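You operate a simulated robot arm through the tools that you are given. There is no shell and no other tool. Be economical: measure what you need, move in short steps, check, and stop when the job is done.

Carry out the task below with a simulated two-armed robot. There is one attempt and no reset: what you move stays moved.

## Task
Tint the grey cup to the tint card and coat strip 40.
Fine: cup on the ring while dosing, then on the grey mat; coat from the cup with the yellow brush, brush back in its own cup. Set down upright: yellow brush. A coat counts when it lies all over at full strength: go over it till it gets no stronger.

It is judged by the outcome, as a careful person would: the job done as asked, and still so three seconds after it is handed in. It fails if anything else is knocked over, pushed out of place, dropped, spilled or broken.

## Robot
Two 7-joint arms with two-finger grippers on one trunk, on a base that drives. Base frame: it is fixed to the floor where the robot stands at the start and does not move with it; the origin is under the middle of the robot, x ahead of it, y to its left, z up. Lengths are in cm, angles in degrees, forces in N, time in s.
The left shoulder is at the start at [6, 12.3, 102], the right one opposite. With the tool pointing down near the work surface each hand reaches from about 28 to 78 cm from the robot's upright axis, wherever it stands, measured 20 degrees to its own side. Places, roughly: grey mat [70, -10, 80]; ring under the spout [60, 30, 80]; tint card [80, 10, 80]; yellow brush (4x4x13 cm) [70, -170, 80]. Payload 1.47 kg a hand.
Tool frame (each hand has its own): the origin (TCP) lies between the finger pads and is the grasp point; the fingertips stand 1.6 cm ahead of it; z points along the fingers, y is the line along which they close. Largest opening 8.7 cm; the body of the gripper starts 5.5 cm behind the TCP.
Orientation is told as [roll, pitch, yaw] about the base's x, y, z axes, in that order, counted from this pose: with the fingers straight down and closing along the base's y, the tool's x points along the base's -x, its y along +y and its z along -z.

## Interface
- The arms move only by the tool send_rows. It takes "left_commands", "right_commands" or both (then of equal length, played together; a hand with none holds still); each is a list of rows, each a list of 7 numbers: the shift along the tool's x, y, z in m, then the turn, a rotation vector about the tool's x, y, z in degrees, then the gripper command, from -1 (fully open) to 1 (shut), values between in proportion. In form: [[x, y, z, rx, ry, rz, gripper], ...]. A call has 1 to 20 rows; each row is the pose to reach, as a shift and turn from the pose commanded when the call began, along the tool's axes at that moment. A row lasts 0.2 s, in which the tool goes at most 5 cm and 8.6 degrees; a call with a longer step from one row to the next is refused whole, and so is a gripper value outside its range. A pose out of reach is approached as far as the arm can. The call stops where the force on the tool passes 40 N (or 10 N more than at its start, if that is more) or the arm is blocked; 0.2 s more then pass. Each finger travels about 15.3 cm/s and halts on what it meets, pressing with about 24 N; the grip force reading is that of the motor and also rises with nothing between the fingers. The clock runs only during rows and for 0.2 s after the last one: add rows that repeat a pose to give the fingers time. It gives the time, the measured TCP pose, the force on the tool (base axes), the opening and the grip force at its end, in the units of the frame above (readings bear some noise), with the torque about the TCP (base axes, N m) and any sound that the robot's microphone picked up.
- Cameras (640 x 400 px; columns grow to the right, rows downward): "scene" is now at [9.05, 0.2, 157.61]; the picture's right is [0.03, -1.00, 0.00], its down [-0.73, -0.03, -0.68] and it looks along [0.68, 0.02, -0.73] (base axes); focal length 272 px, centre (320, 200). "left" rides on the left gripper at [7.3, -1.2, -9] in its tool frame; the picture's right is [0.16, 0.99, 0.00], its down [-0.72, 0.12, -0.68] and it looks along [-0.67, 0.11, 0.73] (tool axes); focal length 247 px, centre (320, 200). "right" rides on the right gripper at [7.3, 1.2, -9] in its tool frame; the picture's right is [-0.16, 0.99, 0.00], its down [-0.72, -0.12, -0.68] and it looks along [-0.67, -0.11, 0.73] (tool axes); focal length 247 px, centre (320, 200).
- snapshot(camera): a new picture of that camera. No time passes.
- raise_lower(by): slides the trunk up (or, below 0, down) by that many cm; the arms and the scene camera ride with it, the base frame stays. It gives what a move gives, with no picture.
- roll_base(legs): drives the robot by 1 to 6 legs, each [ahead, left, turn to the left] in cm, cm and degrees, along the robot's own axes; the way and the turn of a leg run together, so that a leg with both is an arc; at most 150 cm and 180 degrees a leg. The arms and the cameras ride along, it lands a little off, and it stops where it bumps. It gives what a move gives.
- turn_head(pan, tilt): turns the head with the scene camera to pan (to the left, within 120 degrees either way) and tilt (down, from -29 to 69), counted from straight ahead of the robot. It gives what a move gives.
- pixel_to_xyz(camera, pixels): for up to 12 pixels [column, row] of the newest picture of that camera ("zoom" is the newest enlarged one), the place [x, y, z] in the base frame of the surface seen there, good to about 0.2 cm. No time passes.
- close_up(camera, box): a new picture of the part [left, top, right, bottom] of that camera's present view, enlarged. No time passes.
- sign_off(): hands the job in; it is judged then, once.

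Work in short steps. Measure before you move; look again where a grasp or a placing could have gone wrong, and mend it. You have 80 turns and 58 pictures in all, those below and enlarged ones among them. Open the grippers and draw the arms clear of the work before you hand the job in, unless the task says otherwise; then end with one line.

The tools are called after ">>>" by a JSON object that holds its "api" and its "payload". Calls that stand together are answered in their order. send_rows: Moves the arms, as the interface text tells. Its arguments: {"type":"object","properties":{"left_commands":{"type":"array"},"right_commands":{"type":"array"}},"required":[]} The other tools are called the same way: raise_lower (by) slides the trunk up or down; roll_base (legs) drives the base; turn_head (pan, tilt) turns the head that bears the scene camera; snapshot (camera) takes a picture; pixel_to_xyz (camera, pixels) gives the place of the surface under pixels of a picture; close_up (camera, box) takes an enlarged picture of a part of a camera's view; sign_off () hands the job in.

At the start:

```text
time: 0.0
left_tcp_pos: [44.2, 14.63, 125.98]
left_ee_rot: [-0.1, 0.0, 0.0]
left_contact_force: [0.2, -0.5, -0.6]
left_wrist_torque: [0.01, 0.02, 0.01]
left_gripper_width: 8.7
left_grip_force: 0.0
right_tcp_pos: [42.13, -19.79, 118.86]
right_ee_rot: [0.1, 0.0, -0.1]
right_contact_force: [-0.8, -1.0, 1.0]
right_wrist_torque: [0.03, 0.0, -0.01]
right_gripper_width: 8.7
right_grip_force: 0.0
trunk travel left (down, up): [-17.5, 5.5]
robot x, y, heading: [0.16, -0.24, 0.1]
head pan, tilt: [1.9, 47.3]
```

scene: 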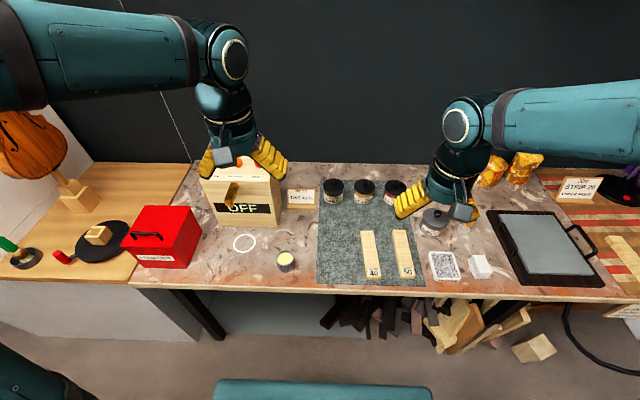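
right: 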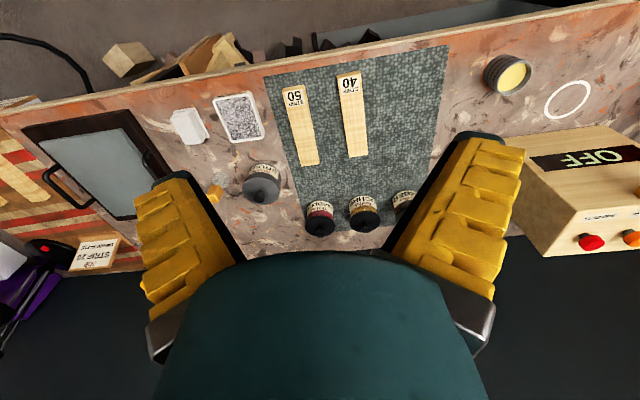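
left: 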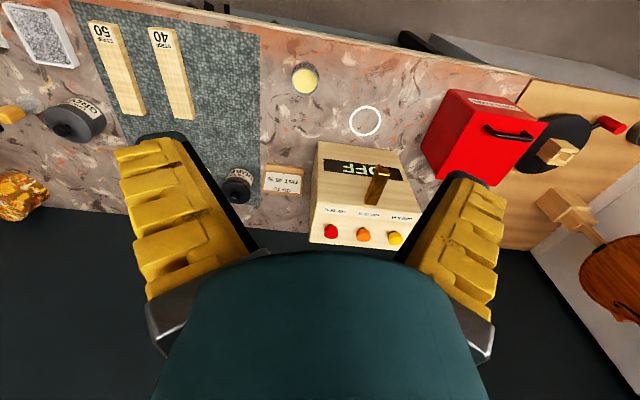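

The overview shows the dispenser with three buttons, a cup at (286,261), the mat and the strips. I'll enlarge the dispenser/card region and the mat region to read the labels.

>>> {"api": "close_up", "payload": {"camera": "scene", "box": [190, 140, 350, 290]}}

>>> {"api": "close_up", "payload": {"camera": "left", "box": [220, 50, 430, 260]}}

>>> {"api": "close_up", "payload": {"camera": "right", "box": [160, 60, 460, 250]}}

```text
2.67 times, centred on (270, 215) of scene
```

zoom: 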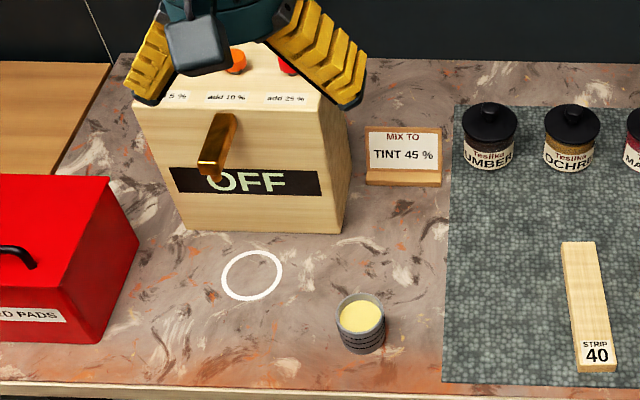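

```text
1.90 times, centred on (325, 155) of left
```

zoom: 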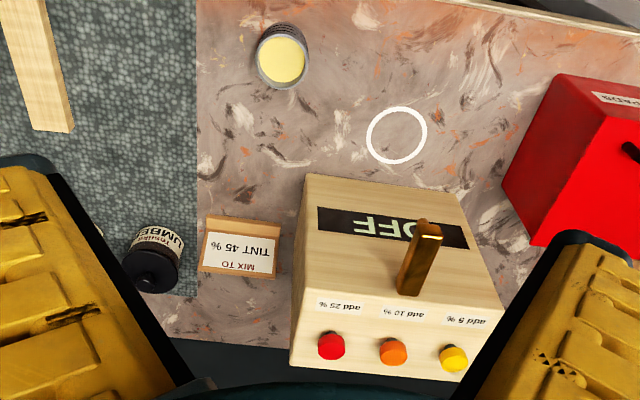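

```text
2.11 times, centred on (310, 155) of right
```

zoom: 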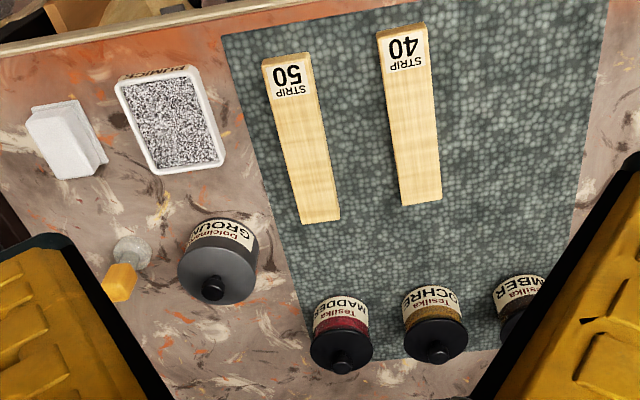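

The card says 45 %, with buttons of 25, 10 and 5. I'll measure the key points now, and then look to the right for the yellow brush.

>>> {"api": "snapshot", "payload": {"camera": "left"}}

>>> {"api": "pixel_to_xyz", "payload": {"camera": "left", "pixels": [[330, 232], [363, 235], [395, 239], [376, 170], [372, 198], [306, 80], [364, 121], [377, 122], [350, 105], [346, 170], [318, 70]]}}

>>> {"api": "pixel_to_xyz", "payload": {"camera": "scene", "pixels": [[286, 258], [286, 270], [245, 243], [234, 184], [231, 203], [373, 275], [366, 232], [405, 278], [398, 232], [330, 250], [278, 259], [294, 259]]}}

>>> {"api": "turn_head", "payload": {"pan": -60, "tilt": 35}}

>>> {"api": "snapshot", "payload": {"camera": "scene"}}

```text
51 pictures are left
```

left: 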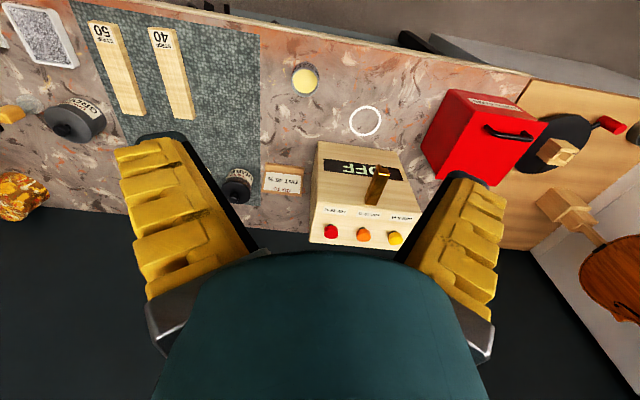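

```text
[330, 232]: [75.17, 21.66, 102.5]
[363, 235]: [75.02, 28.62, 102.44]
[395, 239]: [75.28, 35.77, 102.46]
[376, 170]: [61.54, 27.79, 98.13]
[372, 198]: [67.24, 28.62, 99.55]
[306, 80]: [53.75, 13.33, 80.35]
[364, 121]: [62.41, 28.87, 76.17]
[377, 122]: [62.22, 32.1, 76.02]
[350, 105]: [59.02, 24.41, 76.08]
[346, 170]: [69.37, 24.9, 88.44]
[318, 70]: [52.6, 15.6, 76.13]
```

```text
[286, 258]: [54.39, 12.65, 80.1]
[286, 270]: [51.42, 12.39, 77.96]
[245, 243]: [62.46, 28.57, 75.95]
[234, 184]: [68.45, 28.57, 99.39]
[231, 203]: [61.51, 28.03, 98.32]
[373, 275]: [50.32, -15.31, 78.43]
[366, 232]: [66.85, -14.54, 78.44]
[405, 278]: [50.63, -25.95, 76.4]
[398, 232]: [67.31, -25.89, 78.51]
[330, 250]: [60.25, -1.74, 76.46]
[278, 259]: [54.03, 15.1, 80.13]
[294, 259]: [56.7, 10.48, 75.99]
```

```text
time: 1.3
left_tcp_pos: [44.15, 14.5, 125.98]
left_ee_rot: [0.0, 0.1, 0.0]
left_contact_force: [0.5, 0.0, -0.5]
left_wrist_torque: [-0.02, -0.03, -0.01]
left_gripper_width: 8.71
left_grip_force: 0.0
right_tcp_pos: [42.14, -19.77, 118.8]
right_ee_rot: [0.0, 0.0, 0.0]
right_contact_force: [0.5, -0.5, 0.1]
right_wrist_torque: [0.01, 0.0, 0.02]
right_gripper_width: 8.73
right_grip_force: 0.0
trunk travel left (down, up): [-17.5, 5.5]
robot x, y, heading: [0.07, -0.11, 0.2]
head pan, tilt: [-60.0, 35.0]
```

```text
50 pictures are left
```

scene: 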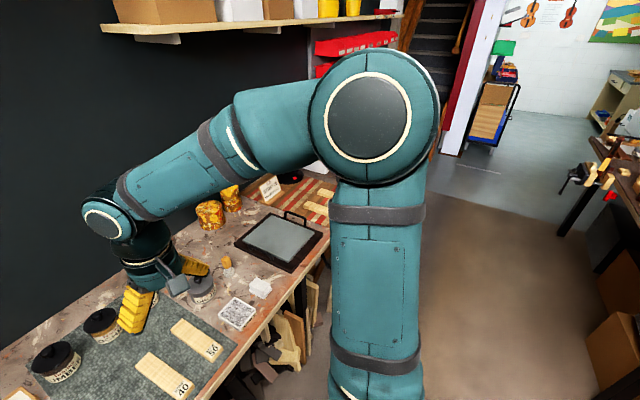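

The ring centre is about (62.3, 28.7, 76), the spout tip (61.5, 28, 98), and the cup centre (54.2, 13, rim 80.2). A vertical hand would hit the spout, so I tilt the left hand 35° forward and go to a pre-grasp above the cup.

>>> {"api": "send_rows", "payload": {"left_commands": [[-0.0043, -0.0015, 0.0386, 0, -3.5, 0, -1], [-0.0087, -0.003, 0.0772, 0, -7, 0, -1], [-0.013, -0.0046, 0.1158, 0, -10.5, 0, -1], [-0.0174, -0.0062, 0.1544, 0, -14, 0, -1], [-0.0217, -0.0077, 0.193, 0, -17.5, 0, -1], [-0.0261, -0.0093, 0.2316, 0, -21, 0, -1], [-0.0304, -0.0108, 0.2702, 0, -24.5, 0, -1], [-0.0348, -0.0124, 0.3088, 0, -28, 0, -1], [-0.0391, -0.014, 0.3474, 0, -31.5, 0, -1], [-0.0435, -0.0155, 0.386, 0, -35, 0, -1], [-0.0435, -0.0155, 0.386, 0, -35, 0, -1]]}}

>>> {"api": "snapshot", "payload": {"camera": "left"}}

>>> {"api": "turn_head", "payload": {"pan": 10, "tilt": 47}}

>>> {"api": "snapshot", "payload": {"camera": "scene"}}

```text
time: 3.7
left_tcp_pos: [48.57, 12.85, 87.39]
left_ee_rot: [-0.1, -35.0, -0.1]
left_contact_force: [-0.9, -0.3, 0.5]
left_wrist_torque: [0.0, 0.01, 0.0]
left_gripper_width: 8.7
left_grip_force: 0.1
right_tcp_pos: [42.05, -19.65, 118.89]
right_ee_rot: [0.0, 0.0, 0.0]
right_contact_force: [0.8, 0.8, 0.5]
right_wrist_torque: [0.02, 0.0, 0.01]
right_gripper_width: 8.69
right_grip_force: 0.0
trunk travel left (down, up): [-17.5, 5.5]
robot x, y, heading: [0.03, 0.28, 0.1]
head pan, tilt: [-60.0, 35.0]
```

```text
49 pictures are left
```

left: 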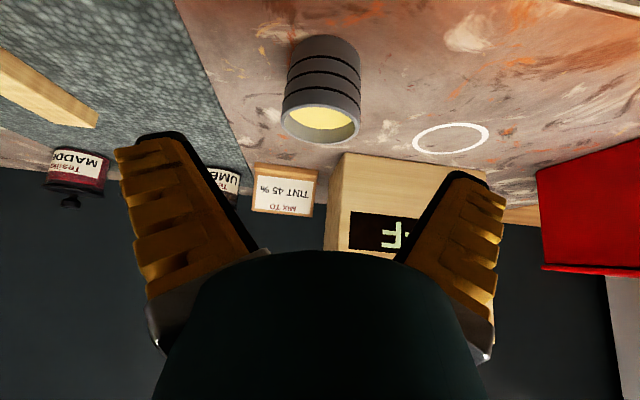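

```text
time: 5.1
left_tcp_pos: [48.67, 12.87, 87.36]
left_ee_rot: [0.0, -35.0, 0.0]
left_contact_force: [-0.2, 0.0, 0.2]
left_wrist_torque: [-0.04, 0.0, -0.01]
left_gripper_width: 8.7
left_grip_force: 0.1
right_tcp_pos: [42.16, -19.71, 118.82]
right_ee_rot: [0.0, -0.1, 0.0]
right_contact_force: [0.9, -0.3, 0.1]
right_wrist_torque: [0.0, -0.02, -0.01]
right_gripper_width: 8.71
right_grip_force: 0.1
trunk travel left (down, up): [-17.5, 5.5]
robot x, y, heading: [-0.26, 0.38, 0.1]
head pan, tilt: [10.0, 47.0]
```

```text
48 pictures are left
```

scene: 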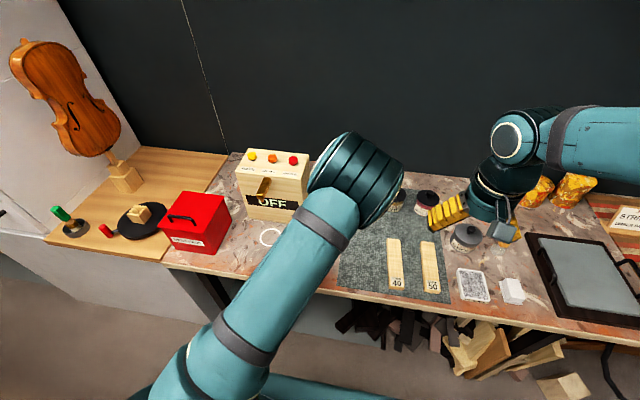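

The cup is centred between the fingers in the left view (rim about (320,120)). I advance 10 cm along the tool and close.

>>> {"api": "pixel_to_xyz", "payload": {"camera": "left", "pixels": [[284, 112], [358, 130], [321, 101], [320, 139], [414, 140], [488, 130], [452, 124], [450, 152]]}}

>>> {"api": "send_rows", "payload": {"left_commands": [[0, 0, 0.033, 0, 0, 0, -1], [0, 0, 0.066, 0, 0, 0, -1], [0, 0, 0.099, 0, 0, 0, -1], [0, 0, 0.099, 0, 0, 0, -1]]}}

>>> {"api": "snapshot", "payload": {"camera": "left"}}

```text
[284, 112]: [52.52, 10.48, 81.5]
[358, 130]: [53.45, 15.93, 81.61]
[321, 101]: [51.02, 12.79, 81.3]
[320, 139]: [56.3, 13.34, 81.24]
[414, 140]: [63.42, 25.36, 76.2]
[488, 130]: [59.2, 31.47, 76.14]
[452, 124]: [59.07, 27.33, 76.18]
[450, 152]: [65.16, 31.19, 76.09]
```

```text
time: 6.1
left_tcp_pos: [54.19, 12.99, 79.19]
left_ee_rot: [0.0, -35.0, 0.0]
left_contact_force: [-0.2, -0.1, 0.0]
left_wrist_torque: [0.0, -0.05, 0.0]
left_gripper_width: 8.69
left_grip_force: 0.0
right_tcp_pos: [42.05, -19.73, 118.89]
right_ee_rot: [-0.1, -0.1, -0.1]
right_contact_force: [-1.4, -0.6, -0.8]
right_wrist_torque: [-0.02, -0.03, -0.02]
right_gripper_width: 8.69
right_grip_force: 0.1
trunk travel left (down, up): [-17.5, 5.5]
robot x, y, heading: [0.3, -0.03, -0.1]
head pan, tilt: [10.0, 47.0]
```

```text
47 pictures are left
```

left: 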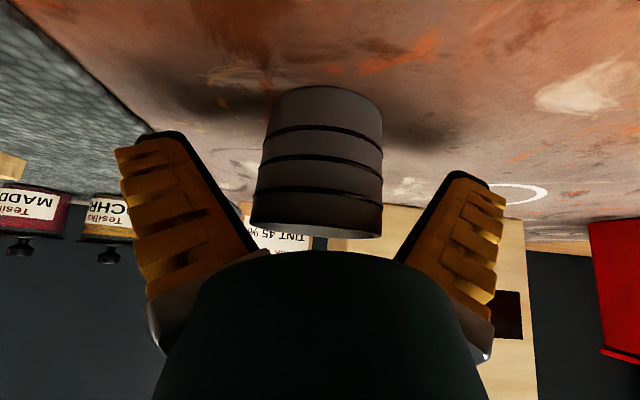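

The rim is at z 81.5, and the cup sits between the fingers at about (53.6, 13.2). I close the grip.

>>> {"api": "send_rows", "payload": {"left_commands": [[0, 0, 0, 0, 0, 0, 0.2], [0, 0, 0, 0, 0, 0, 1], [0, 0, 0, 0, 0, 0, 1]]}}

```text
time: 6.9
left_tcp_pos: [54.08, 13.13, 79.34]
left_ee_rot: [0.0, -35.0, 0.0]
left_contact_force: [-0.2, -0.3, 0.1]
left_wrist_torque: [0.04, -0.01, 0.0]
left_gripper_width: 5.62
left_grip_force: 24.6
right_tcp_pos: [42.15, -19.7, 118.78]
right_ee_rot: [0.0, 0.0, 0.0]
right_contact_force: [-0.3, 0.0, 0.1]
right_wrist_torque: [0.0, -0.02, 0.03]
right_gripper_width: 8.68
right_grip_force: 0.1
trunk travel left (down, up): [-17.5, 5.5]
robot x, y, heading: [0.34, 0.29, -0.0]
head pan, tilt: [10.0, 47.0]
```

Gripped at 5.6 cm. I lift 3 cm, carry it level to the ring at about (62.1, 28.5), and lower it to just above the surface.

>>> {"api": "send_rows", "payload": {"left_commands": [[-0.0086, 0, -0.0123, 0, 0, 0, 1], [-0.0172, 0, -0.0246, 0, 0, 0, 1], [-0.0258, 0.0193, -0.0186, 0, 0, 0, 1], [-0.0344, 0.0386, -0.0125, 0, 0, 0, 1], [-0.043, 0.058, -0.0065, 0, 0, 0, 1], [-0.0516, 0.0773, -0.0005, 0, 0, 0, 1], [-0.0602, 0.0966, 0.0055, 0, 0, 0, 1], [-0.0688, 0.1159, 0.0115, 0, 0, 0, 1], [-0.0774, 0.1352, 0.0175, 0, 0, 0, 1], [-0.086, 0.1545, 0.0236, 0, 0, 0, 1], [-0.086, 0.1545, 0.0236, 0, 0, 0, 1], [-0.0774, 0.1545, 0.0359, 0, 0, 0, 1], [-0.0717, 0.1545, 0.0441, 0, 0, 0, 1], [-0.0717, 0.1545, 0.0441, 0, 0, 0, 1]]}}

>>> {"api": "snapshot", "payload": {"camera": "left"}}

>>> {"api": "close_up", "payload": {"camera": "scene", "box": [190, 130, 390, 280]}}

```text
time: 9.9
left_tcp_pos: [62.45, 28.41, 79.86]
left_ee_rot: [0.0, -35.1, 0.1]
left_contact_force: [0.4, 0.2, -1.6]
left_wrist_torque: [0.01, 0.03, 0.0]
left_gripper_width: 5.66
left_grip_force: 23.8
right_tcp_pos: [42.14, -19.68, 118.79]
right_ee_rot: [0.0, -0.1, 0.0]
right_contact_force: [1.2, -0.7, -0.8]
right_wrist_torque: [-0.03, 0.01, 0.02]
right_gripper_width: 8.7
right_grip_force: 0.0
trunk travel left (down, up): [-17.5, 5.5]
robot x, y, heading: [0.1, 0.09, -0.1]
head pan, tilt: [10.0, 47.0]
```

```text
46 pictures are left
```

left: 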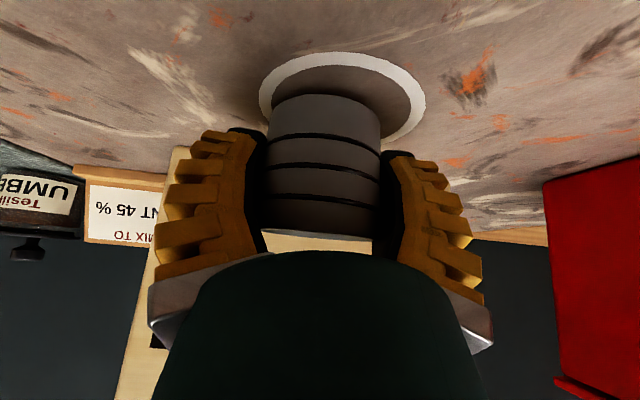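

```text
2.67 times, centred on (290, 205) of scene
```

zoom: 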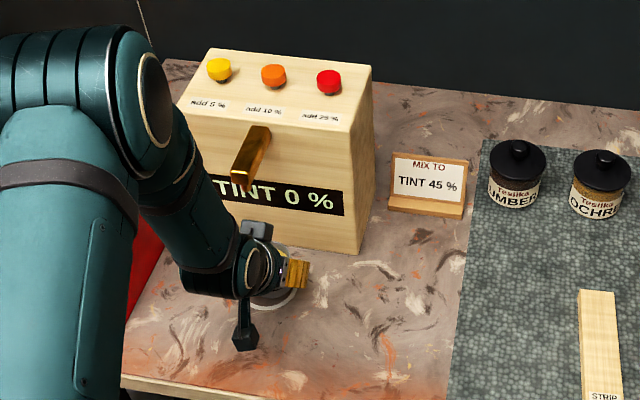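

The sign now reads "TINT 0 %". The cup sits slightly off the ring centre to -y, so I'll measure the ring edges before setting it down.

>>> {"api": "pixel_to_xyz", "payload": {"camera": "left", "pixels": [[262, 95], [421, 100], [343, 56], [410, 137], [296, 66], [395, 70], [325, 103], [272, 125], [380, 125]]}}

```text
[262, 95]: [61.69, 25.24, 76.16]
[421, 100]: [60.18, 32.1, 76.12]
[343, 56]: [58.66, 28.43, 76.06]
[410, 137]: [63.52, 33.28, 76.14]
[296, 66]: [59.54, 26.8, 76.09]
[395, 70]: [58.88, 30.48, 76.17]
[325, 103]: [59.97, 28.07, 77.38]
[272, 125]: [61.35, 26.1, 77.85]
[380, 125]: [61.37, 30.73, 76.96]
```

Ring centre is about (62.0, 28.8) against the cup at (62.6, 28.4). I correct by (-0.5, +0.4), lower 0.65 cm, release, and draw back along the tool axis.

>>> {"api": "send_rows", "payload": {"left_commands": [[0.0041, 0.004, -0.0029, 0, 0, 0, 1], [0.006, 0.004, -0.0002, 0, 0, 0, 1], [0.0078, 0.004, 0.0024, 0, 0, 0, 1], [0.0078, 0.004, 0.0024, 0, 0, 0, 1]]}}

>>> {"api": "send_rows", "payload": {"left_commands": [[0, 0, 0, 0, 0, 0, 0.1], [0, 0, 0, 0, 0, 0, -1], [0, 0, 0, 0, 0, 0, -1], [0, 0, -0.03, 0, 0, 0, -1], [0, 0, -0.07, 0, 0, 0, -1], [0, 0, -0.11, 0, 0, 0, -1], [0, 0, -0.15, 0, 0, 0, -1], [0, 0, -0.15, 0, 0, 0, -1]]}}

>>> {"api": "snapshot", "payload": {"camera": "left"}}

```text
time: 10.9
left_tcp_pos: [62.15, 29.03, 79.23]
left_ee_rot: [0.0, -35.3, 0.0]
left_contact_force: [0.0, -1.5, 5.2]
left_wrist_torque: [0.0, -0.21, -0.03]
left_gripper_width: 5.68
left_grip_force: 23.6
right_tcp_pos: [42.08, -19.84, 118.87]
right_ee_rot: [0.0, 0.0, 0.0]
right_contact_force: [0.2, 0.7, 0.6]
right_wrist_torque: [0.03, -0.02, 0.03]
right_gripper_width: 8.73
right_grip_force: 0.0
trunk travel left (down, up): [-17.5, 5.5]
robot x, y, heading: [0.19, -0.01, 0.2]
head pan, tilt: [10.0, 47.0]
```

```text
time: 12.7
left_tcp_pos: [53.4, 28.85, 91.35]
left_ee_rot: [0.0, -35.0, -0.1]
left_contact_force: [0.0, 0.4, 0.3]
left_wrist_torque: [0.02, 0.01, 0.01]
left_gripper_width: 8.66
left_grip_force: 0.0
right_tcp_pos: [42.09, -19.65, 118.89]
right_ee_rot: [0.0, 0.0, 0.0]
right_contact_force: [-0.1, -0.4, 0.2]
right_wrist_torque: [-0.01, 0.01, 0.01]
right_gripper_width: 8.71
right_grip_force: 0.0
trunk travel left (down, up): [-17.5, 5.5]
robot x, y, heading: [-0.13, -0.43, -0.2]
head pan, tilt: [10.0, 47.0]
```

```text
44 pictures are left
```

left: 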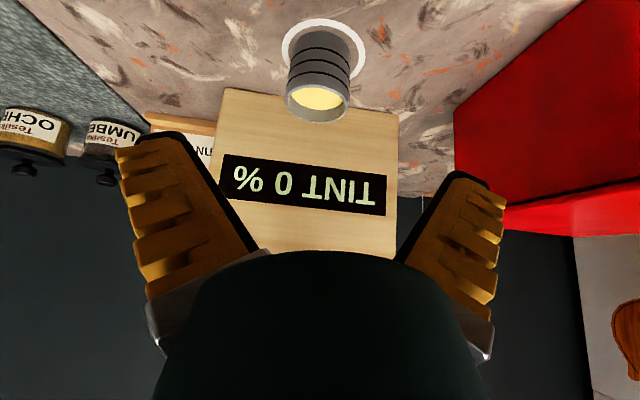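

The cup stands in the ring with the display on "TINT 0 %". I raise the hand with closed fingers, clear of the spout, to above the red (25 %) button at (75.2, 21.7, 102.5).

>>> {"api": "send_rows", "payload": {"left_commands": [[-0.0218, 0, -0.0311, 0, 0, 0, 0], [-0.0436, 0, -0.0622, 0, 0, 0, 1], [-0.0654, 0, -0.0934, 0, 0, 0, 1], [-0.0872, 0, -0.1245, 0, 0, 0, 1], [-0.109, 0, -0.1556, 0, 0, 0, 1], [-0.1393, -0.0118, -0.1344, 0, 0, 0, 1], [-0.1696, -0.0237, -0.1131, 0, 0, 0, 1], [-0.1999, -0.0355, -0.0919, 0, 0, 0, 1], [-0.2302, -0.0473, -0.0707, 0, 0, 0, 1], [-0.2605, -0.0592, -0.0494, 0, 0, 0, 1], [-0.291, -0.071, -0.0282, 0, 0, 0, 1], [-0.291, -0.071, -0.0282, 0, 0, 0, 1]]}}

>>> {"api": "snapshot", "payload": {"camera": "left"}}

```text
time: 15.3
left_tcp_pos: [75.45, 21.79, 110.61]
left_ee_rot: [0.0, -35.1, 0.1]
left_contact_force: [-0.6, 0.5, 0.0]
left_wrist_torque: [0.01, 0.0, 0.0]
left_gripper_width: 0.02
left_grip_force: 24.2
right_tcp_pos: [42.0, -19.7, 118.8]
right_ee_rot: [0.1, -0.1, 0.0]
right_contact_force: [-0.3, 0.2, 0.7]
right_wrist_torque: [0.02, -0.01, -0.02]
right_gripper_width: 8.7
right_grip_force: 0.1
trunk travel left (down, up): [-17.5, 5.5]
robot x, y, heading: [-0.03, 0.18, -0.2]
head pan, tilt: [10.0, 47.0]
```

```text
43 pictures are left
```

left: 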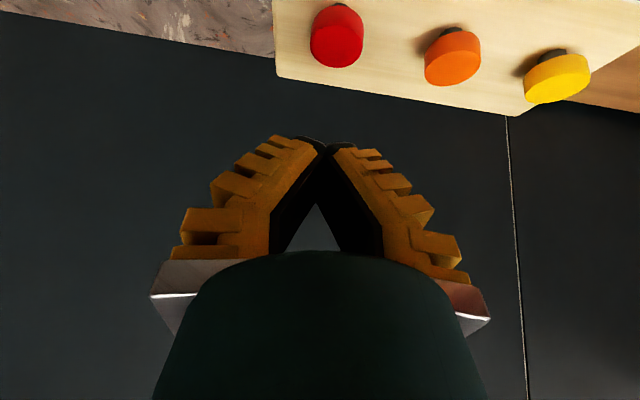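

Buttons are in view: red (336,38), orange (453,60), yellow (557,80). I'll measure them here.

>>> {"api": "pixel_to_xyz", "payload": {"camera": "left", "pixels": [[336, 40], [336, 10], [336, 64], [453, 60], [453, 85], [556, 80], [330, 76], [320, 145]]}}

```text
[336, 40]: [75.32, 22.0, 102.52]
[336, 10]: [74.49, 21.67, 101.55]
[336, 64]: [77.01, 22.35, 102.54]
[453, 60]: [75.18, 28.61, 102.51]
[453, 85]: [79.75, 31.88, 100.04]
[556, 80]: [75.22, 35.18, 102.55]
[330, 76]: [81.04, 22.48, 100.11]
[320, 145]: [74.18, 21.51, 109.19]
```

I press the red button once: down about 6.5 cm, and back up in the same call.

>>> {"api": "send_rows", "payload": {"left_commands": [[0.0115, 0.002, 0.0164, 0, 0, 0, 1], [0.023, 0.002, 0.0328, 0, 0, 0, 1], [0.0316, 0.002, 0.045, 0, 0, 0, 1], [0.0344, 0.002, 0.0491, 0, 0, 0, 1], [0.0362, 0.002, 0.0516, 0, 0, 0, 1], [0.0379, 0.002, 0.0541, 0, 0, 0, 1], [0.0344, 0.002, 0.0491, 0, 0, 0, 1], [0.023, 0.002, 0.0328, 0, 0, 0, 1], [0.0115, 0.002, 0.0164, 0, 0, 0, 1], [0.0115, 0.002, 0.0164, 0, 0, 0, 1]]}}

>>> {"api": "close_up", "payload": {"camera": "scene", "box": [190, 130, 390, 280]}}

```text
time: 17.5
left_tcp_pos: [75.66, 21.92, 108.45]
left_ee_rot: [0.0, -35.1, 0.0]
left_contact_force: [-0.2, -0.6, 0.0]
left_wrist_torque: [0.01, 0.02, 0.0]
left_gripper_width: 0.01
left_grip_force: 28.0
right_tcp_pos: [42.09, -19.7, 118.79]
right_ee_rot: [-0.1, 0.1, 0.0]
right_contact_force: [0.8, 0.2, -0.3]
right_wrist_torque: [-0.01, 0.02, 0.03]
right_gripper_width: 8.72
right_grip_force: 0.1
trunk travel left (down, up): [-17.5, 5.5]
robot x, y, heading: [0.28, 0.01, 0.1]
head pan, tilt: [10.0, 47.0]
```

```text
2.67 times, centred on (290, 205) of scene
```

zoom: 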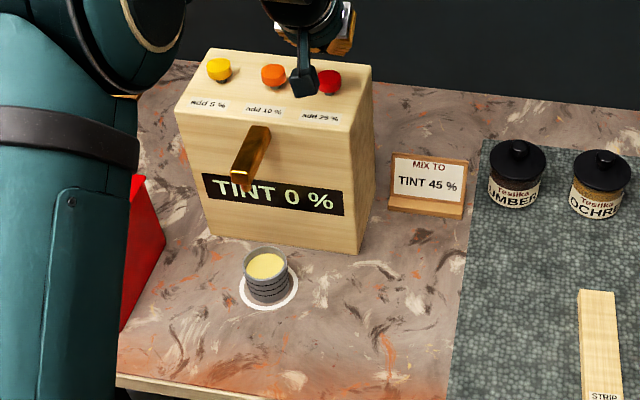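

Still 0 %, and no contact was felt. I go down further to z 103.5 and read the force there.

>>> {"api": "send_rows", "payload": {"left_commands": [[0.0115, 0, 0.0164, 0, 0, 0, 1], [0.023, 0, 0.0328, 0, 0, 0, 1], [0.0258, 0, 0.0369, 0, 0, 0, 1], [0.0284, 0, 0.0405, 0, 0, 0, 1]]}}

```text
time: 18.5
left_tcp_pos: [75.63, 22.04, 103.51]
left_ee_rot: [0.1, -35.1, -0.1]
left_contact_force: [0.7, 0.6, 3.0]
left_wrist_torque: [0.01, 0.01, -0.04]
left_gripper_width: 0.59
left_grip_force: 27.8
right_tcp_pos: [42.12, -19.7, 118.82]
right_ee_rot: [0.0, 0.0, 0.1]
right_contact_force: [-0.9, 0.0, 0.0]
right_wrist_torque: [0.02, -0.02, 0.01]
right_gripper_width: 8.72
right_grip_force: 0.0
trunk travel left (down, up): [-17.5, 5.5]
robot x, y, heading: [0.22, -0.17, -0.1]
head pan, tilt: [10.0, 47.0]
heard: click
```

A click, with 3 N of force. I back off and read the display.

>>> {"api": "send_rows", "payload": {"left_commands": [[-0.0086, 0, -0.0123, 0, 0, 0, 1], [-0.0172, 0, -0.0246, 0, 0, 0, 1], [-0.0284, 0, -0.0405, 0, 0, 0, 1], [-0.0284, 0, -0.0405, 0, 0, 0, 1]]}}

>>> {"api": "close_up", "payload": {"camera": "scene", "box": [190, 130, 390, 280]}}

```text
time: 19.5
left_tcp_pos: [75.62, 22.07, 108.5]
left_ee_rot: [-0.1, -34.9, 0.0]
left_contact_force: [0.4, 0.0, -0.1]
left_wrist_torque: [0.0, 0.02, 0.04]
left_gripper_width: 0.04
left_grip_force: 28.3
right_tcp_pos: [42.15, -19.71, 118.8]
right_ee_rot: [-0.1, 0.0, 0.1]
right_contact_force: [-0.1, -1.2, 0.3]
right_wrist_torque: [-0.02, 0.01, 0.01]
right_gripper_width: 8.69
right_grip_force: 0.1
trunk travel left (down, up): [-17.5, 5.5]
robot x, y, heading: [-0.15, 0.05, -0.1]
head pan, tilt: [10.0, 47.0]
```

```text
2.67 times, centred on (290, 205) of scene
```

zoom: 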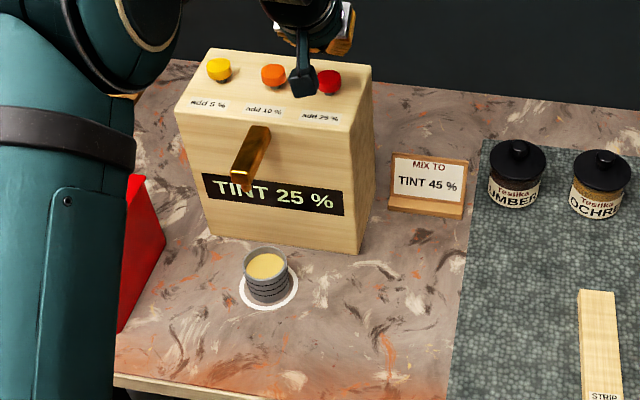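

The display shows 25 %. I move over orange (y 28.65) and press once with the same stroke.

>>> {"api": "send_rows", "payload": {"left_commands": [[0, 0.033, 0, 0, 0, 0, 1], [0, 0.0655, 0, 0, 0, 0, 1], [0, 0.0655, 0, 0, 0, 0, 1], [0.0115, 0.0655, 0.0164, 0, 0, 0, 1], [0.023, 0.0655, 0.0328, 0, 0, 0, 1], [0.0258, 0.0655, 0.0369, 0, 0, 0, 1], [0.0284, 0.0655, 0.0405, 0, 0, 0, 1], [0.0284, 0.0655, 0.0405, 0, 0, 0, 1], [0.0172, 0.0655, 0.0246, 0, 0, 0, 1], [0, 0.0655, 0, 0, 0, 0, 1], [0, 0.0655, 0, 0, 0, 0, 1]]}}

>>> {"api": "close_up", "payload": {"camera": "scene", "box": [190, 130, 390, 280]}}

```text
time: 21.9
left_tcp_pos: [75.59, 28.53, 108.46]
left_ee_rot: [0.0, -35.0, 0.0]
left_contact_force: [0.8, 0.0, -0.2]
left_wrist_torque: [0.03, -0.01, 0.0]
left_gripper_width: 0.03
left_grip_force: 28.3
right_tcp_pos: [42.05, -19.66, 118.76]
right_ee_rot: [0.0, 0.0, 0.0]
right_contact_force: [0.1, 0.0, 0.5]
right_wrist_torque: [0.01, 0.0, 0.01]
right_gripper_width: 8.72
right_grip_force: 0.0
trunk travel left (down, up): [-17.5, 5.5]
robot x, y, heading: [-0.15, -0.25, -0.4]
head pan, tilt: [10.0, 47.0]
heard: click
```

```text
2.67 times, centred on (290, 205) of scene
```

zoom: 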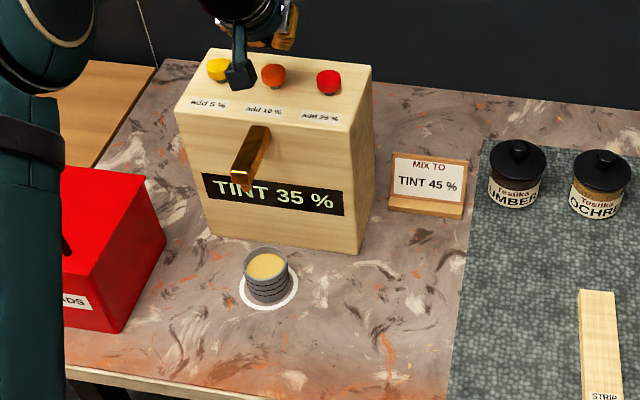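

35 %. I press orange once more.

>>> {"api": "send_rows", "payload": {"left_commands": [[0.0115, 0, 0.0164, 0, 0, 0, 1], [0.023, 0, 0.0328, 0, 0, 0, 1], [0.0258, 0, 0.0369, 0, 0, 0, 1], [0.0284, 0, 0.0405, 0, 0, 0, 1], [0.0284, 0, 0.0405, 0, 0, 0, 1], [0.0172, 0, 0.0246, 0, 0, 0, 1], [0, 0, 0, 0, 0, 0, 1], [0, 0, 0, 0, 0, 0, 1]]}}

>>> {"api": "close_up", "payload": {"camera": "scene", "box": [190, 130, 390, 280]}}

```text
time: 23.7
left_tcp_pos: [75.56, 28.7, 108.44]
left_ee_rot: [0.0, -35.1, 0.0]
left_contact_force: [1.2, 0.2, 0.4]
left_wrist_torque: [-0.02, 0.0, 0.02]
left_gripper_width: 0.0
left_grip_force: 28.3
right_tcp_pos: [42.13, -19.67, 118.77]
right_ee_rot: [0.0, 0.1, 0.0]
right_contact_force: [-0.9, -0.7, 0.6]
right_wrist_torque: [-0.03, 0.01, -0.01]
right_gripper_width: 8.68
right_grip_force: 0.0
trunk travel left (down, up): [-17.5, 5.5]
robot x, y, heading: [0.26, 0.09, 0.0]
head pan, tilt: [10.0, 47.0]
heard: click
```

```text
2.67 times, centred on (290, 205) of scene
```

zoom: 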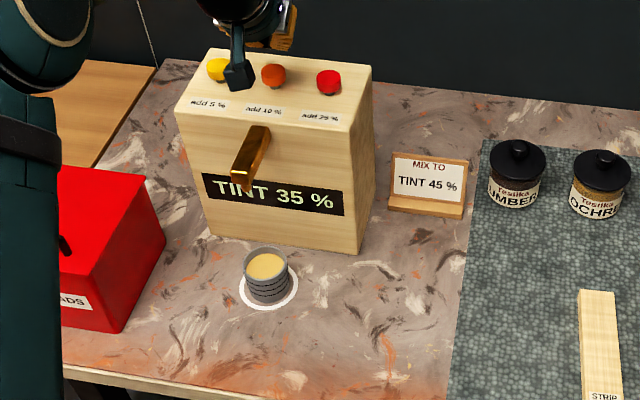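

A click was heard but the display still reads 35 %. It may lag, so I pass a little time and look again before doing anything else.

>>> {"api": "send_rows", "payload": {"left_commands": [[0, 0, 0, 0, 0, 0, 1], [0, 0, 0, 0, 0, 0, 1], [0, 0, 0, 0, 0, 0, 1], [0, 0, 0, 0, 0, 0, 1], [0, 0, 0, 0, 0, 0, 1], [0, 0, 0, 0, 0, 0, 1], [0, 0, 0, 0, 0, 0, 1], [0, 0, 0, 0, 0, 0, 1]]}}

>>> {"api": "close_up", "payload": {"camera": "scene", "box": [190, 130, 390, 280]}}

```text
time: 25.5
left_tcp_pos: [75.63, 28.66, 108.47]
left_ee_rot: [-0.1, -35.0, 0.0]
left_contact_force: [-1.4, -0.5, 0.6]
left_wrist_torque: [-0.02, 0.02, -0.01]
left_gripper_width: 0.01
left_grip_force: 28.8
right_tcp_pos: [42.12, -19.7, 118.9]
right_ee_rot: [0.0, 0.0, 0.0]
right_contact_force: [-0.1, -0.4, -0.2]
right_wrist_torque: [0.01, -0.01, -0.01]
right_gripper_width: 8.71
right_grip_force: 0.0
trunk travel left (down, up): [-17.5, 5.5]
robot x, y, heading: [0.04, -0.09, -0.1]
head pan, tilt: [10.0, 47.0]
```

```text
2.67 times, centred on (290, 205) of scene
```

zoom: 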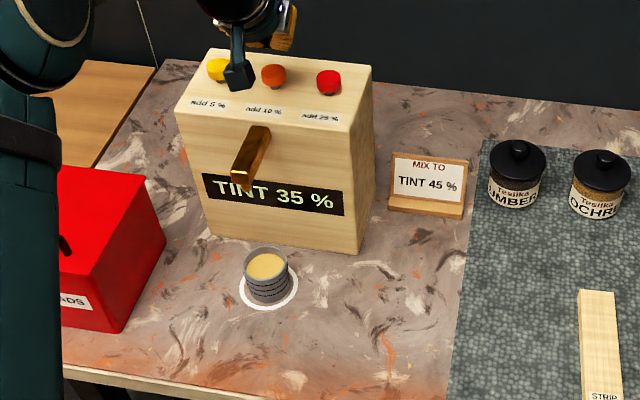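

After 1.8 s it still reads 35 %, and the cup's shade is unchanged, so that press gave no dose. I press orange again.

>>> {"api": "send_rows", "payload": {"left_commands": [[0.0115, 0, 0.0164, 0, 0, 0, 1], [0.023, 0, 0.0328, 0, 0, 0, 1], [0.0258, 0, 0.0369, 0, 0, 0, 1], [0.0284, 0, 0.0405, 0, 0, 0, 1], [0.0284, 0, 0.0405, 0, 0, 0, 1], [0.0172, 0, 0.0246, 0, 0, 0, 1], [0, 0, 0, 0, 0, 0, 1], [0, 0, 0, 0, 0, 0, 1], [0, 0, 0, 0, 0, 0, 1], [0, 0, 0, 0, 0, 0, 1]]}}

>>> {"api": "close_up", "payload": {"camera": "scene", "box": [190, 130, 390, 280]}}

```text
time: 27.7
left_tcp_pos: [75.56, 28.44, 108.63]
left_ee_rot: [0.1, -35.0, 0.0]
left_contact_force: [-0.2, -0.2, 0.0]
left_wrist_torque: [-0.02, 0.0, -0.02]
left_gripper_width: 0.01
left_grip_force: 28.2
right_tcp_pos: [42.1, -19.69, 118.79]
right_ee_rot: [-0.1, 0.1, 0.0]
right_contact_force: [-0.4, -0.2, -1.2]
right_wrist_torque: [-0.04, -0.01, -0.03]
right_gripper_width: 8.7
right_grip_force: 0.1
trunk travel left (down, up): [-17.5, 5.5]
robot x, y, heading: [-0.14, -0.1, 0.0]
head pan, tilt: [10.0, 47.0]
heard: click
```

```text
2.67 times, centred on (290, 205) of scene
```

zoom: 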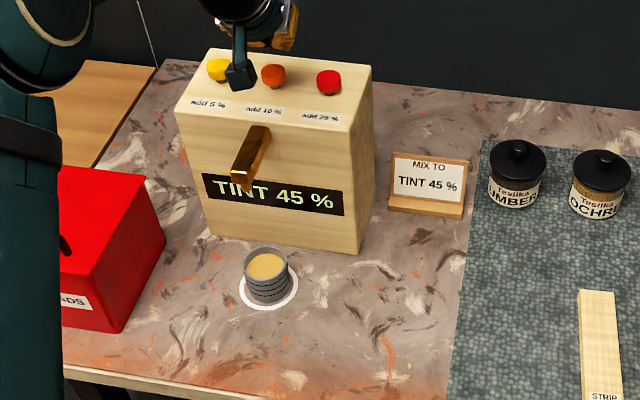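

Display reads 45 %, which matches the card. I retrace the path back and down to the pre-grasp in front of the ring, opening the gripper.

>>> {"api": "send_rows", "payload": {"left_commands": [[-0.0115, 0, -0.0164, 0, 0, 0, 1], [0.0188, 0, -0.0376, 0, 0, 0, 1], [0.0491, 0, -0.0588, 0, 0, 0, 1], [0.0794, 0, -0.0801, 0, 0, 0, 1], [0.1097, 0, -0.1013, 0, 0, 0, 1], [0.14, 0.001, -0.1226, 0, 0, 0, 1], [0.1703, 0.002, -0.1438, 0, 0, 0, 1], [0.1923, 0.002, -0.1125, 0, 0, 0, 0], [0.2142, 0.002, -0.0812, 0, 0, 0, -1], [0.2361, 0.002, -0.05, 0, 0, 0, -1], [0.258, 0.002, -0.0187, 0, 0, 0, -1], [0.28, 0.002, 0.0126, 0, 0, 0, -1], [0.28, 0.002, 0.0126, 0, 0, 0, -1]]}}

>>> {"api": "snapshot", "payload": {"camera": "left"}}

```text
time: 30.5
left_tcp_pos: [53.51, 28.89, 91.29]
left_ee_rot: [-0.1, -35.2, 0.0]
left_contact_force: [-0.3, -0.3, -0.3]
left_wrist_torque: [-0.01, 0.0, 0.02]
left_gripper_width: 8.69
left_grip_force: 0.1
right_tcp_pos: [42.11, -19.7, 118.96]
right_ee_rot: [0.0, 0.0, 0.0]
right_contact_force: [-0.7, -0.2, 0.8]
right_wrist_torque: [-0.01, -0.01, -0.05]
right_gripper_width: 8.71
right_grip_force: 0.1
trunk travel left (down, up): [-17.5, 5.5]
robot x, y, heading: [-0.08, -0.07, -0.1]
head pan, tilt: [10.0, 47.0]
```

```text
36 pictures are left
```

left: 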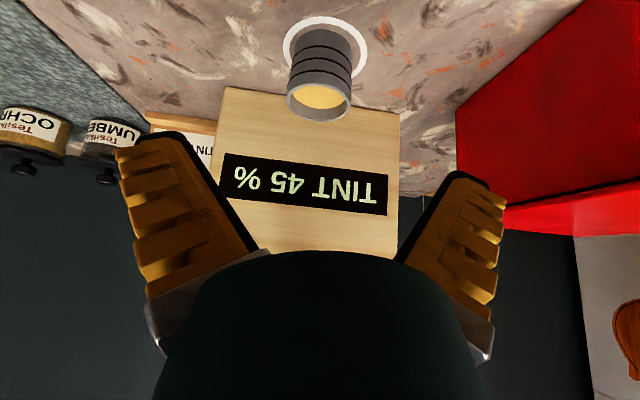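

The display still shows 45 % and the cup is well lined up. I advance 15 cm and grip.

>>> {"api": "send_rows", "payload": {"left_commands": [[0, 0.001, 0.04, 0, 0, 0, -1], [0, 0.001, 0.08, 0, 0, 0, -1], [0, 0.001, 0.11, 0, 0, 0, -1], [0, 0.001, 0.13, 0, 0, 0, -1], [0, 0.001, 0.148, 0, 0, 0, -1], [0, 0.001, 0.148, 0, 0, 0, -1], [0, 0.001, 0.148, 0, 0, 0, 0], [0, 0.001, 0.148, 0, 0, 0, 1], [0, 0.001, 0.148, 0, 0, 0, 1], [0, 0.001, 0.148, 0, 0, 0, 1]]}}

>>> {"api": "turn_head", "payload": {"pan": 0, "tilt": 50}}

>>> {"api": "snapshot", "payload": {"camera": "scene"}}

>>> {"api": "pixel_to_xyz", "payload": {"camera": "scene", "pixels": [[310, 260], [320, 240], [330, 230], [345, 240], [350, 260], [330, 260]]}}

```text
time: 32.7
left_tcp_pos: [62.0, 28.8, 79.18]
left_ee_rot: [0.0, -35.0, 0.0]
left_contact_force: [0.3, 0.3, 0.6]
left_wrist_torque: [0.0, -0.01, 0.02]
left_gripper_width: 5.59
left_grip_force: 24.3
right_tcp_pos: [42.11, -19.6, 118.84]
right_ee_rot: [0.1, 0.0, 0.0]
right_contact_force: [0.1, -0.4, -0.6]
right_wrist_torque: [-0.01, 0.01, -0.02]
right_gripper_width: 8.68
right_grip_force: 0.0
trunk travel left (down, up): [-17.5, 5.5]
robot x, y, heading: [0.36, -0.24, 0.2]
head pan, tilt: [10.0, 47.0]
```

```text
time: 33.5
left_tcp_pos: [61.85, 28.82, 79.06]
left_ee_rot: [0.0, -35.1, 0.0]
left_contact_force: [-0.2, -0.8, -0.6]
left_wrist_torque: [0.04, -0.01, -0.01]
left_gripper_width: 5.63
left_grip_force: 24.4
right_tcp_pos: [42.05, -19.63, 118.88]
right_ee_rot: [0.0, 0.0, 0.0]
right_contact_force: [0.8, 0.4, 0.3]
right_wrist_torque: [-0.01, 0.01, -0.04]
right_gripper_width: 8.67
right_grip_force: 0.1
trunk travel left (down, up): [-17.5, 5.5]
robot x, y, heading: [-0.19, -0.08, 0.0]
head pan, tilt: [0.0, 50.0]
```

```text
35 pictures are left
```

scene: 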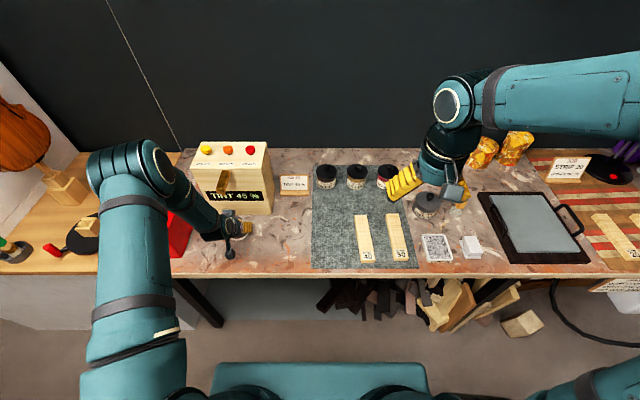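

```text
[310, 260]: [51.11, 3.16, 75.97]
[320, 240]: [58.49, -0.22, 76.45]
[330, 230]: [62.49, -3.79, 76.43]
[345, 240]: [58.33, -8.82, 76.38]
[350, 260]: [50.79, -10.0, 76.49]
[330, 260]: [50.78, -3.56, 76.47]
```

The mat spans to the left edge at about y 2.5, and strip 40 begins near y -13. I lift 4 cm, carry the cup to (59.5, -5), and set it down on the mat.

>>> {"api": "send_rows", "payload": {"left_commands": [[-0.0115, 0, -0.0164, 0, 0, 0, 1], [-0.023, 0, -0.0328, 0, 0, 0, 1], [-0.0209, -0.0338, -0.0342, 0, 0, 0, 1], [-0.0189, -0.0676, -0.0357, 0, 0, 0, 1], [-0.0168, -0.1014, -0.0371, 0, 0, 0, 1], [-0.0148, -0.1352, -0.0386, 0, 0, 0, 1], [-0.0127, -0.169, -0.04, 0, 0, 0, 1], [-0.0107, -0.2028, -0.0414, 0, 0, 0, 1], [-0.0086, -0.2366, -0.0429, 0, 0, 0, 1], [-0.0066, -0.2704, -0.0443, 0, 0, 0, 1], [-0.0045, -0.3042, -0.0458, 0, 0, 0, 1], [-0.0025, -0.338, -0.0472, 0, 0, 0, 1], [-0.0025, -0.338, -0.0472, 0, 0, 0, 1], [0.009, -0.338, -0.0308, 0, 0, 0, 1], [0.0148, -0.338, -0.0226, 0, 0, 0, 1], [0.0148, -0.338, -0.0226, 0, 0, 0, 1]]}}

>>> {"api": "snapshot", "payload": {"camera": "left"}}

```text
time: 36.9
left_tcp_pos: [59.36, -4.99, 80.37]
left_ee_rot: [0.0, -35.0, 0.0]
left_contact_force: [-0.3, 0.1, -1.3]
left_wrist_torque: [0.01, 0.0, 0.0]
left_gripper_width: 5.59
left_grip_force: 24.4
right_tcp_pos: [42.15, -19.63, 118.76]
right_ee_rot: [0.0, 0.0, 0.1]
right_contact_force: [0.4, 0.5, -0.2]
right_wrist_torque: [0.02, -0.01, -0.01]
right_gripper_width: 8.71
right_grip_force: 0.1
trunk travel left (down, up): [-17.5, 5.5]
robot x, y, heading: [0.17, 0.02, 0.0]
head pan, tilt: [0.0, 50.0]
```

```text
34 pictures are left
```

left: 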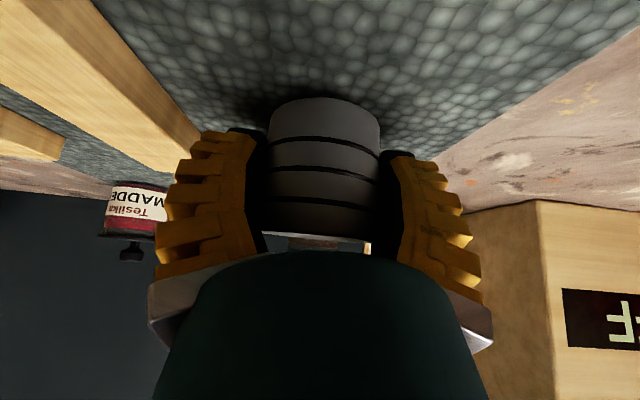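

The cup hangs over clear mat. I lower about 0.8 cm until contact, release, and retract.

>>> {"api": "send_rows", "payload": {"left_commands": [[0.0023, 0, 0.0033, 0, 0, 0, 1], [0.0046, 0, 0.0066, 0, 0, 0, 1], [0.0046, 0, 0.0066, 0, 0, 0, 1]]}}

>>> {"api": "send_rows", "payload": {"left_commands": [[0, 0, 0, 0, 0, 0, 0.1], [0, 0, 0, 0, 0, 0, -1], [0, 0, 0, 0, 0, 0, -1], [0, 0, -0.03, 0, 0, 0, -1], [0, 0, -0.07, 0, 0, 0, -1], [0, 0, -0.11, 0, 0, 0, -1], [0, 0, -0.15, 0, 0, 0, -1], [0, 0, -0.15, 0, 0, 0, -1]]}}

>>> {"api": "snapshot", "payload": {"camera": "left"}}

>>> {"api": "pixel_to_xyz", "payload": {"camera": "left", "pixels": [[321, 97], [320, 84], [320, 108], [292, 95], [346, 95]]}}

```text
time: 37.6
left_tcp_pos: [59.61, -4.98, 79.63]
left_ee_rot: [0.0, -35.1, 0.0]
left_contact_force: [0.5, -0.6, 5.6]
left_wrist_torque: [0.03, -0.21, 0.01]
left_gripper_width: 5.62
left_grip_force: 23.8
right_tcp_pos: [42.13, -19.64, 119.03]
right_ee_rot: [0.0, 0.0, 0.0]
right_contact_force: [-0.2, 0.8, 0.1]
right_wrist_torque: [-0.02, 0.01, 0.02]
right_gripper_width: 8.68
right_grip_force: 0.1
trunk travel left (down, up): [-17.5, 5.5]
robot x, y, heading: [-0.06, -0.13, 0.1]
head pan, tilt: [0.0, 50.0]
```

```text
time: 39.5
left_tcp_pos: [50.68, -4.84, 91.64]
left_ee_rot: [0.0, -35.0, 0.0]
left_contact_force: [-0.2, 0.5, -0.7]
left_wrist_torque: [-0.04, -0.02, -0.02]
left_gripper_width: 8.67
left_grip_force: 0.0
right_tcp_pos: [42.29, -19.64, 118.82]
right_ee_rot: [0.1, 0.0, -0.1]
right_contact_force: [0.7, 0.2, -0.1]
right_wrist_torque: [0.0, 0.03, -0.01]
right_gripper_width: 8.71
right_grip_force: 0.1
trunk travel left (down, up): [-17.5, 5.5]
robot x, y, heading: [0.37, -0.19, -0.1]
head pan, tilt: [0.0, 50.0]
```

```text
33 pictures are left
```

left: 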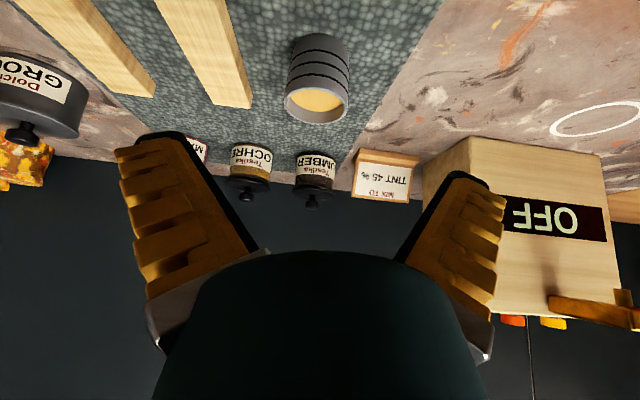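

```text
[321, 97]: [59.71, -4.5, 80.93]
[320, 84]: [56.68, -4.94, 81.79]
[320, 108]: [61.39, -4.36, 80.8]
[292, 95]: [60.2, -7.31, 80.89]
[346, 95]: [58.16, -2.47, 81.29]
```

The cup stands on the mat at about (59.4, -4.8), paint level 80.9. I fold the left arm back up, then look right along the bench before driving.

>>> {"api": "send_rows", "payload": {"left_commands": [[-0.0143, 0.0194, -0.032, 0, 3.5, 0, -1], [-0.0285, 0.0388, -0.064, 0, 7, 0, -1], [-0.0428, 0.0582, -0.096, 0, 10.5, 0, -1], [-0.057, 0.0776, -0.128, 0, 14, 0, -1], [-0.0713, 0.097, -0.16, 0, 17.5, 0, -1], [-0.0856, 0.1164, -0.192, 0, 21, 0, -1], [-0.0998, 0.1358, -0.224, 0, 24.5, 0, -1], [-0.1141, 0.1552, -0.256, 0, 28, 0, -1], [-0.1283, 0.1746, -0.288, 0, 31.5, 0, -1], [-0.1426, 0.194, -0.32, 0, 35, 0, -1]]}}

>>> {"api": "turn_head", "payload": {"pan": -85, "tilt": 30}}

>>> {"api": "snapshot", "payload": {"camera": "scene"}}

```text
time: 41.6
left_tcp_pos: [44.23, 14.64, 126.24]
left_ee_rot: [0.0, 0.1, -0.1]
left_contact_force: [-0.2, -0.2, -0.5]
left_wrist_torque: [-0.01, 0.02, -0.04]
left_gripper_width: 8.68
left_grip_force: 0.0
right_tcp_pos: [42.13, -19.59, 118.81]
right_ee_rot: [-0.1, 0.0, 0.0]
right_contact_force: [0.5, 0.7, -0.5]
right_wrist_torque: [-0.01, 0.02, 0.01]
right_gripper_width: 8.71
right_grip_force: 0.0
trunk travel left (down, up): [-17.5, 5.5]
robot x, y, heading: [0.39, 0.04, -0.1]
head pan, tilt: [0.0, 50.0]
```

```text
time: 43.2
left_tcp_pos: [44.37, 14.49, 126.17]
left_ee_rot: [0.1, 0.0, 0.0]
left_contact_force: [-0.9, 0.2, 0.4]
left_wrist_torque: [-0.01, -0.05, 0.02]
left_gripper_width: 8.7
left_grip_force: 0.0
right_tcp_pos: [42.19, -19.77, 118.87]
right_ee_rot: [0.1, -0.1, 0.0]
right_contact_force: [0.1, 0.6, -0.8]
right_wrist_torque: [0.0, 0.03, 0.02]
right_gripper_width: 8.7
right_grip_force: 0.1
trunk travel left (down, up): [-17.5, 5.5]
robot x, y, heading: [-0.3, -0.07, -0.0]
head pan, tilt: [-85.0, 30.0]
```

```text
32 pictures are left
```

scene: 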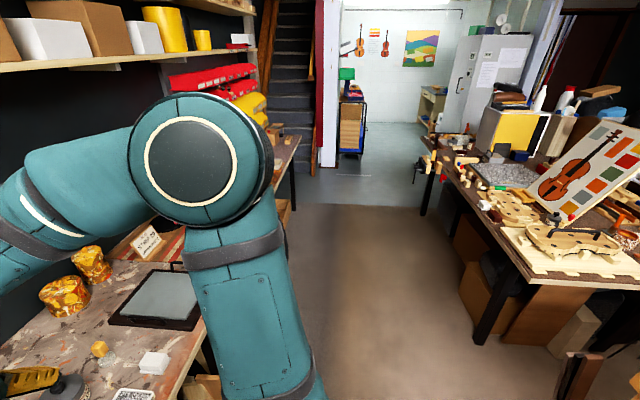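

The aisle is clear to the right. I drive 110 cm right, then look ahead for the yellow brush.

>>> {"api": "roll_base", "payload": {"legs": [[0, -115, 0]]}}

>>> {"api": "turn_head", "payload": {"pan": -25, "tilt": 42}}

>>> {"api": "snapshot", "payload": {"camera": "scene"}}

```text
time: 53.8
left_tcp_pos: [45.49, -101.28, 126.16]
left_ee_rot: [0.0, -0.1, 1.5]
left_contact_force: [-0.6, 0.6, 0.1]
left_wrist_torque: [0.02, 0.0, 0.01]
left_gripper_width: 8.7
left_grip_force: 0.1
right_tcp_pos: [44.14, -135.36, 118.88]
right_ee_rot: [-0.1, 0.0, 1.5]
right_contact_force: [-0.2, 0.8, 0.4]
right_wrist_torque: [-0.01, -0.02, -0.02]
right_gripper_width: 8.72
right_grip_force: 0.1
trunk travel left (down, up): [-17.5, 5.5]
robot x, y, heading: [1.89, -116.85, 1.7]
head pan, tilt: [-85.0, 30.0]
```

```text
time: 55.0
left_tcp_pos: [45.44, -101.08, 126.07]
left_ee_rot: [0.0, 0.0, 1.5]
left_contact_force: [0.0, -0.6, -0.5]
left_wrist_torque: [0.0, -0.01, 0.01]
left_gripper_width: 8.71
left_grip_force: 0.2
right_tcp_pos: [44.02, -135.36, 118.85]
right_ee_rot: [0.0, 0.1, 1.5]
right_contact_force: [-0.1, 0.2, -0.4]
right_wrist_torque: [0.03, 0.0, -0.03]
right_gripper_width: 8.7
right_grip_force: 0.1
trunk travel left (down, up): [-17.5, 5.5]
robot x, y, heading: [1.51, -116.56, 1.7]
head pan, tilt: [-25.0, 42.0]
```

```text
31 pictures are left
```

scene: 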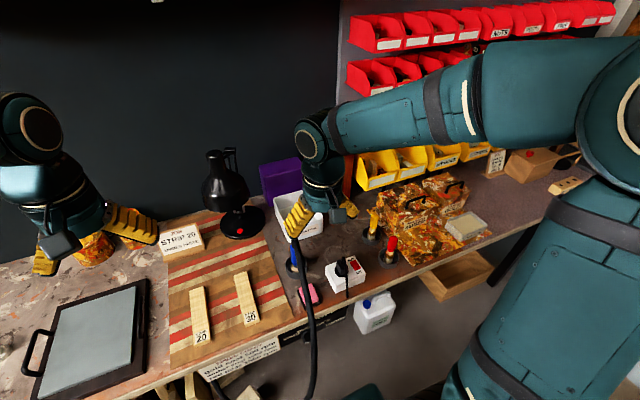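

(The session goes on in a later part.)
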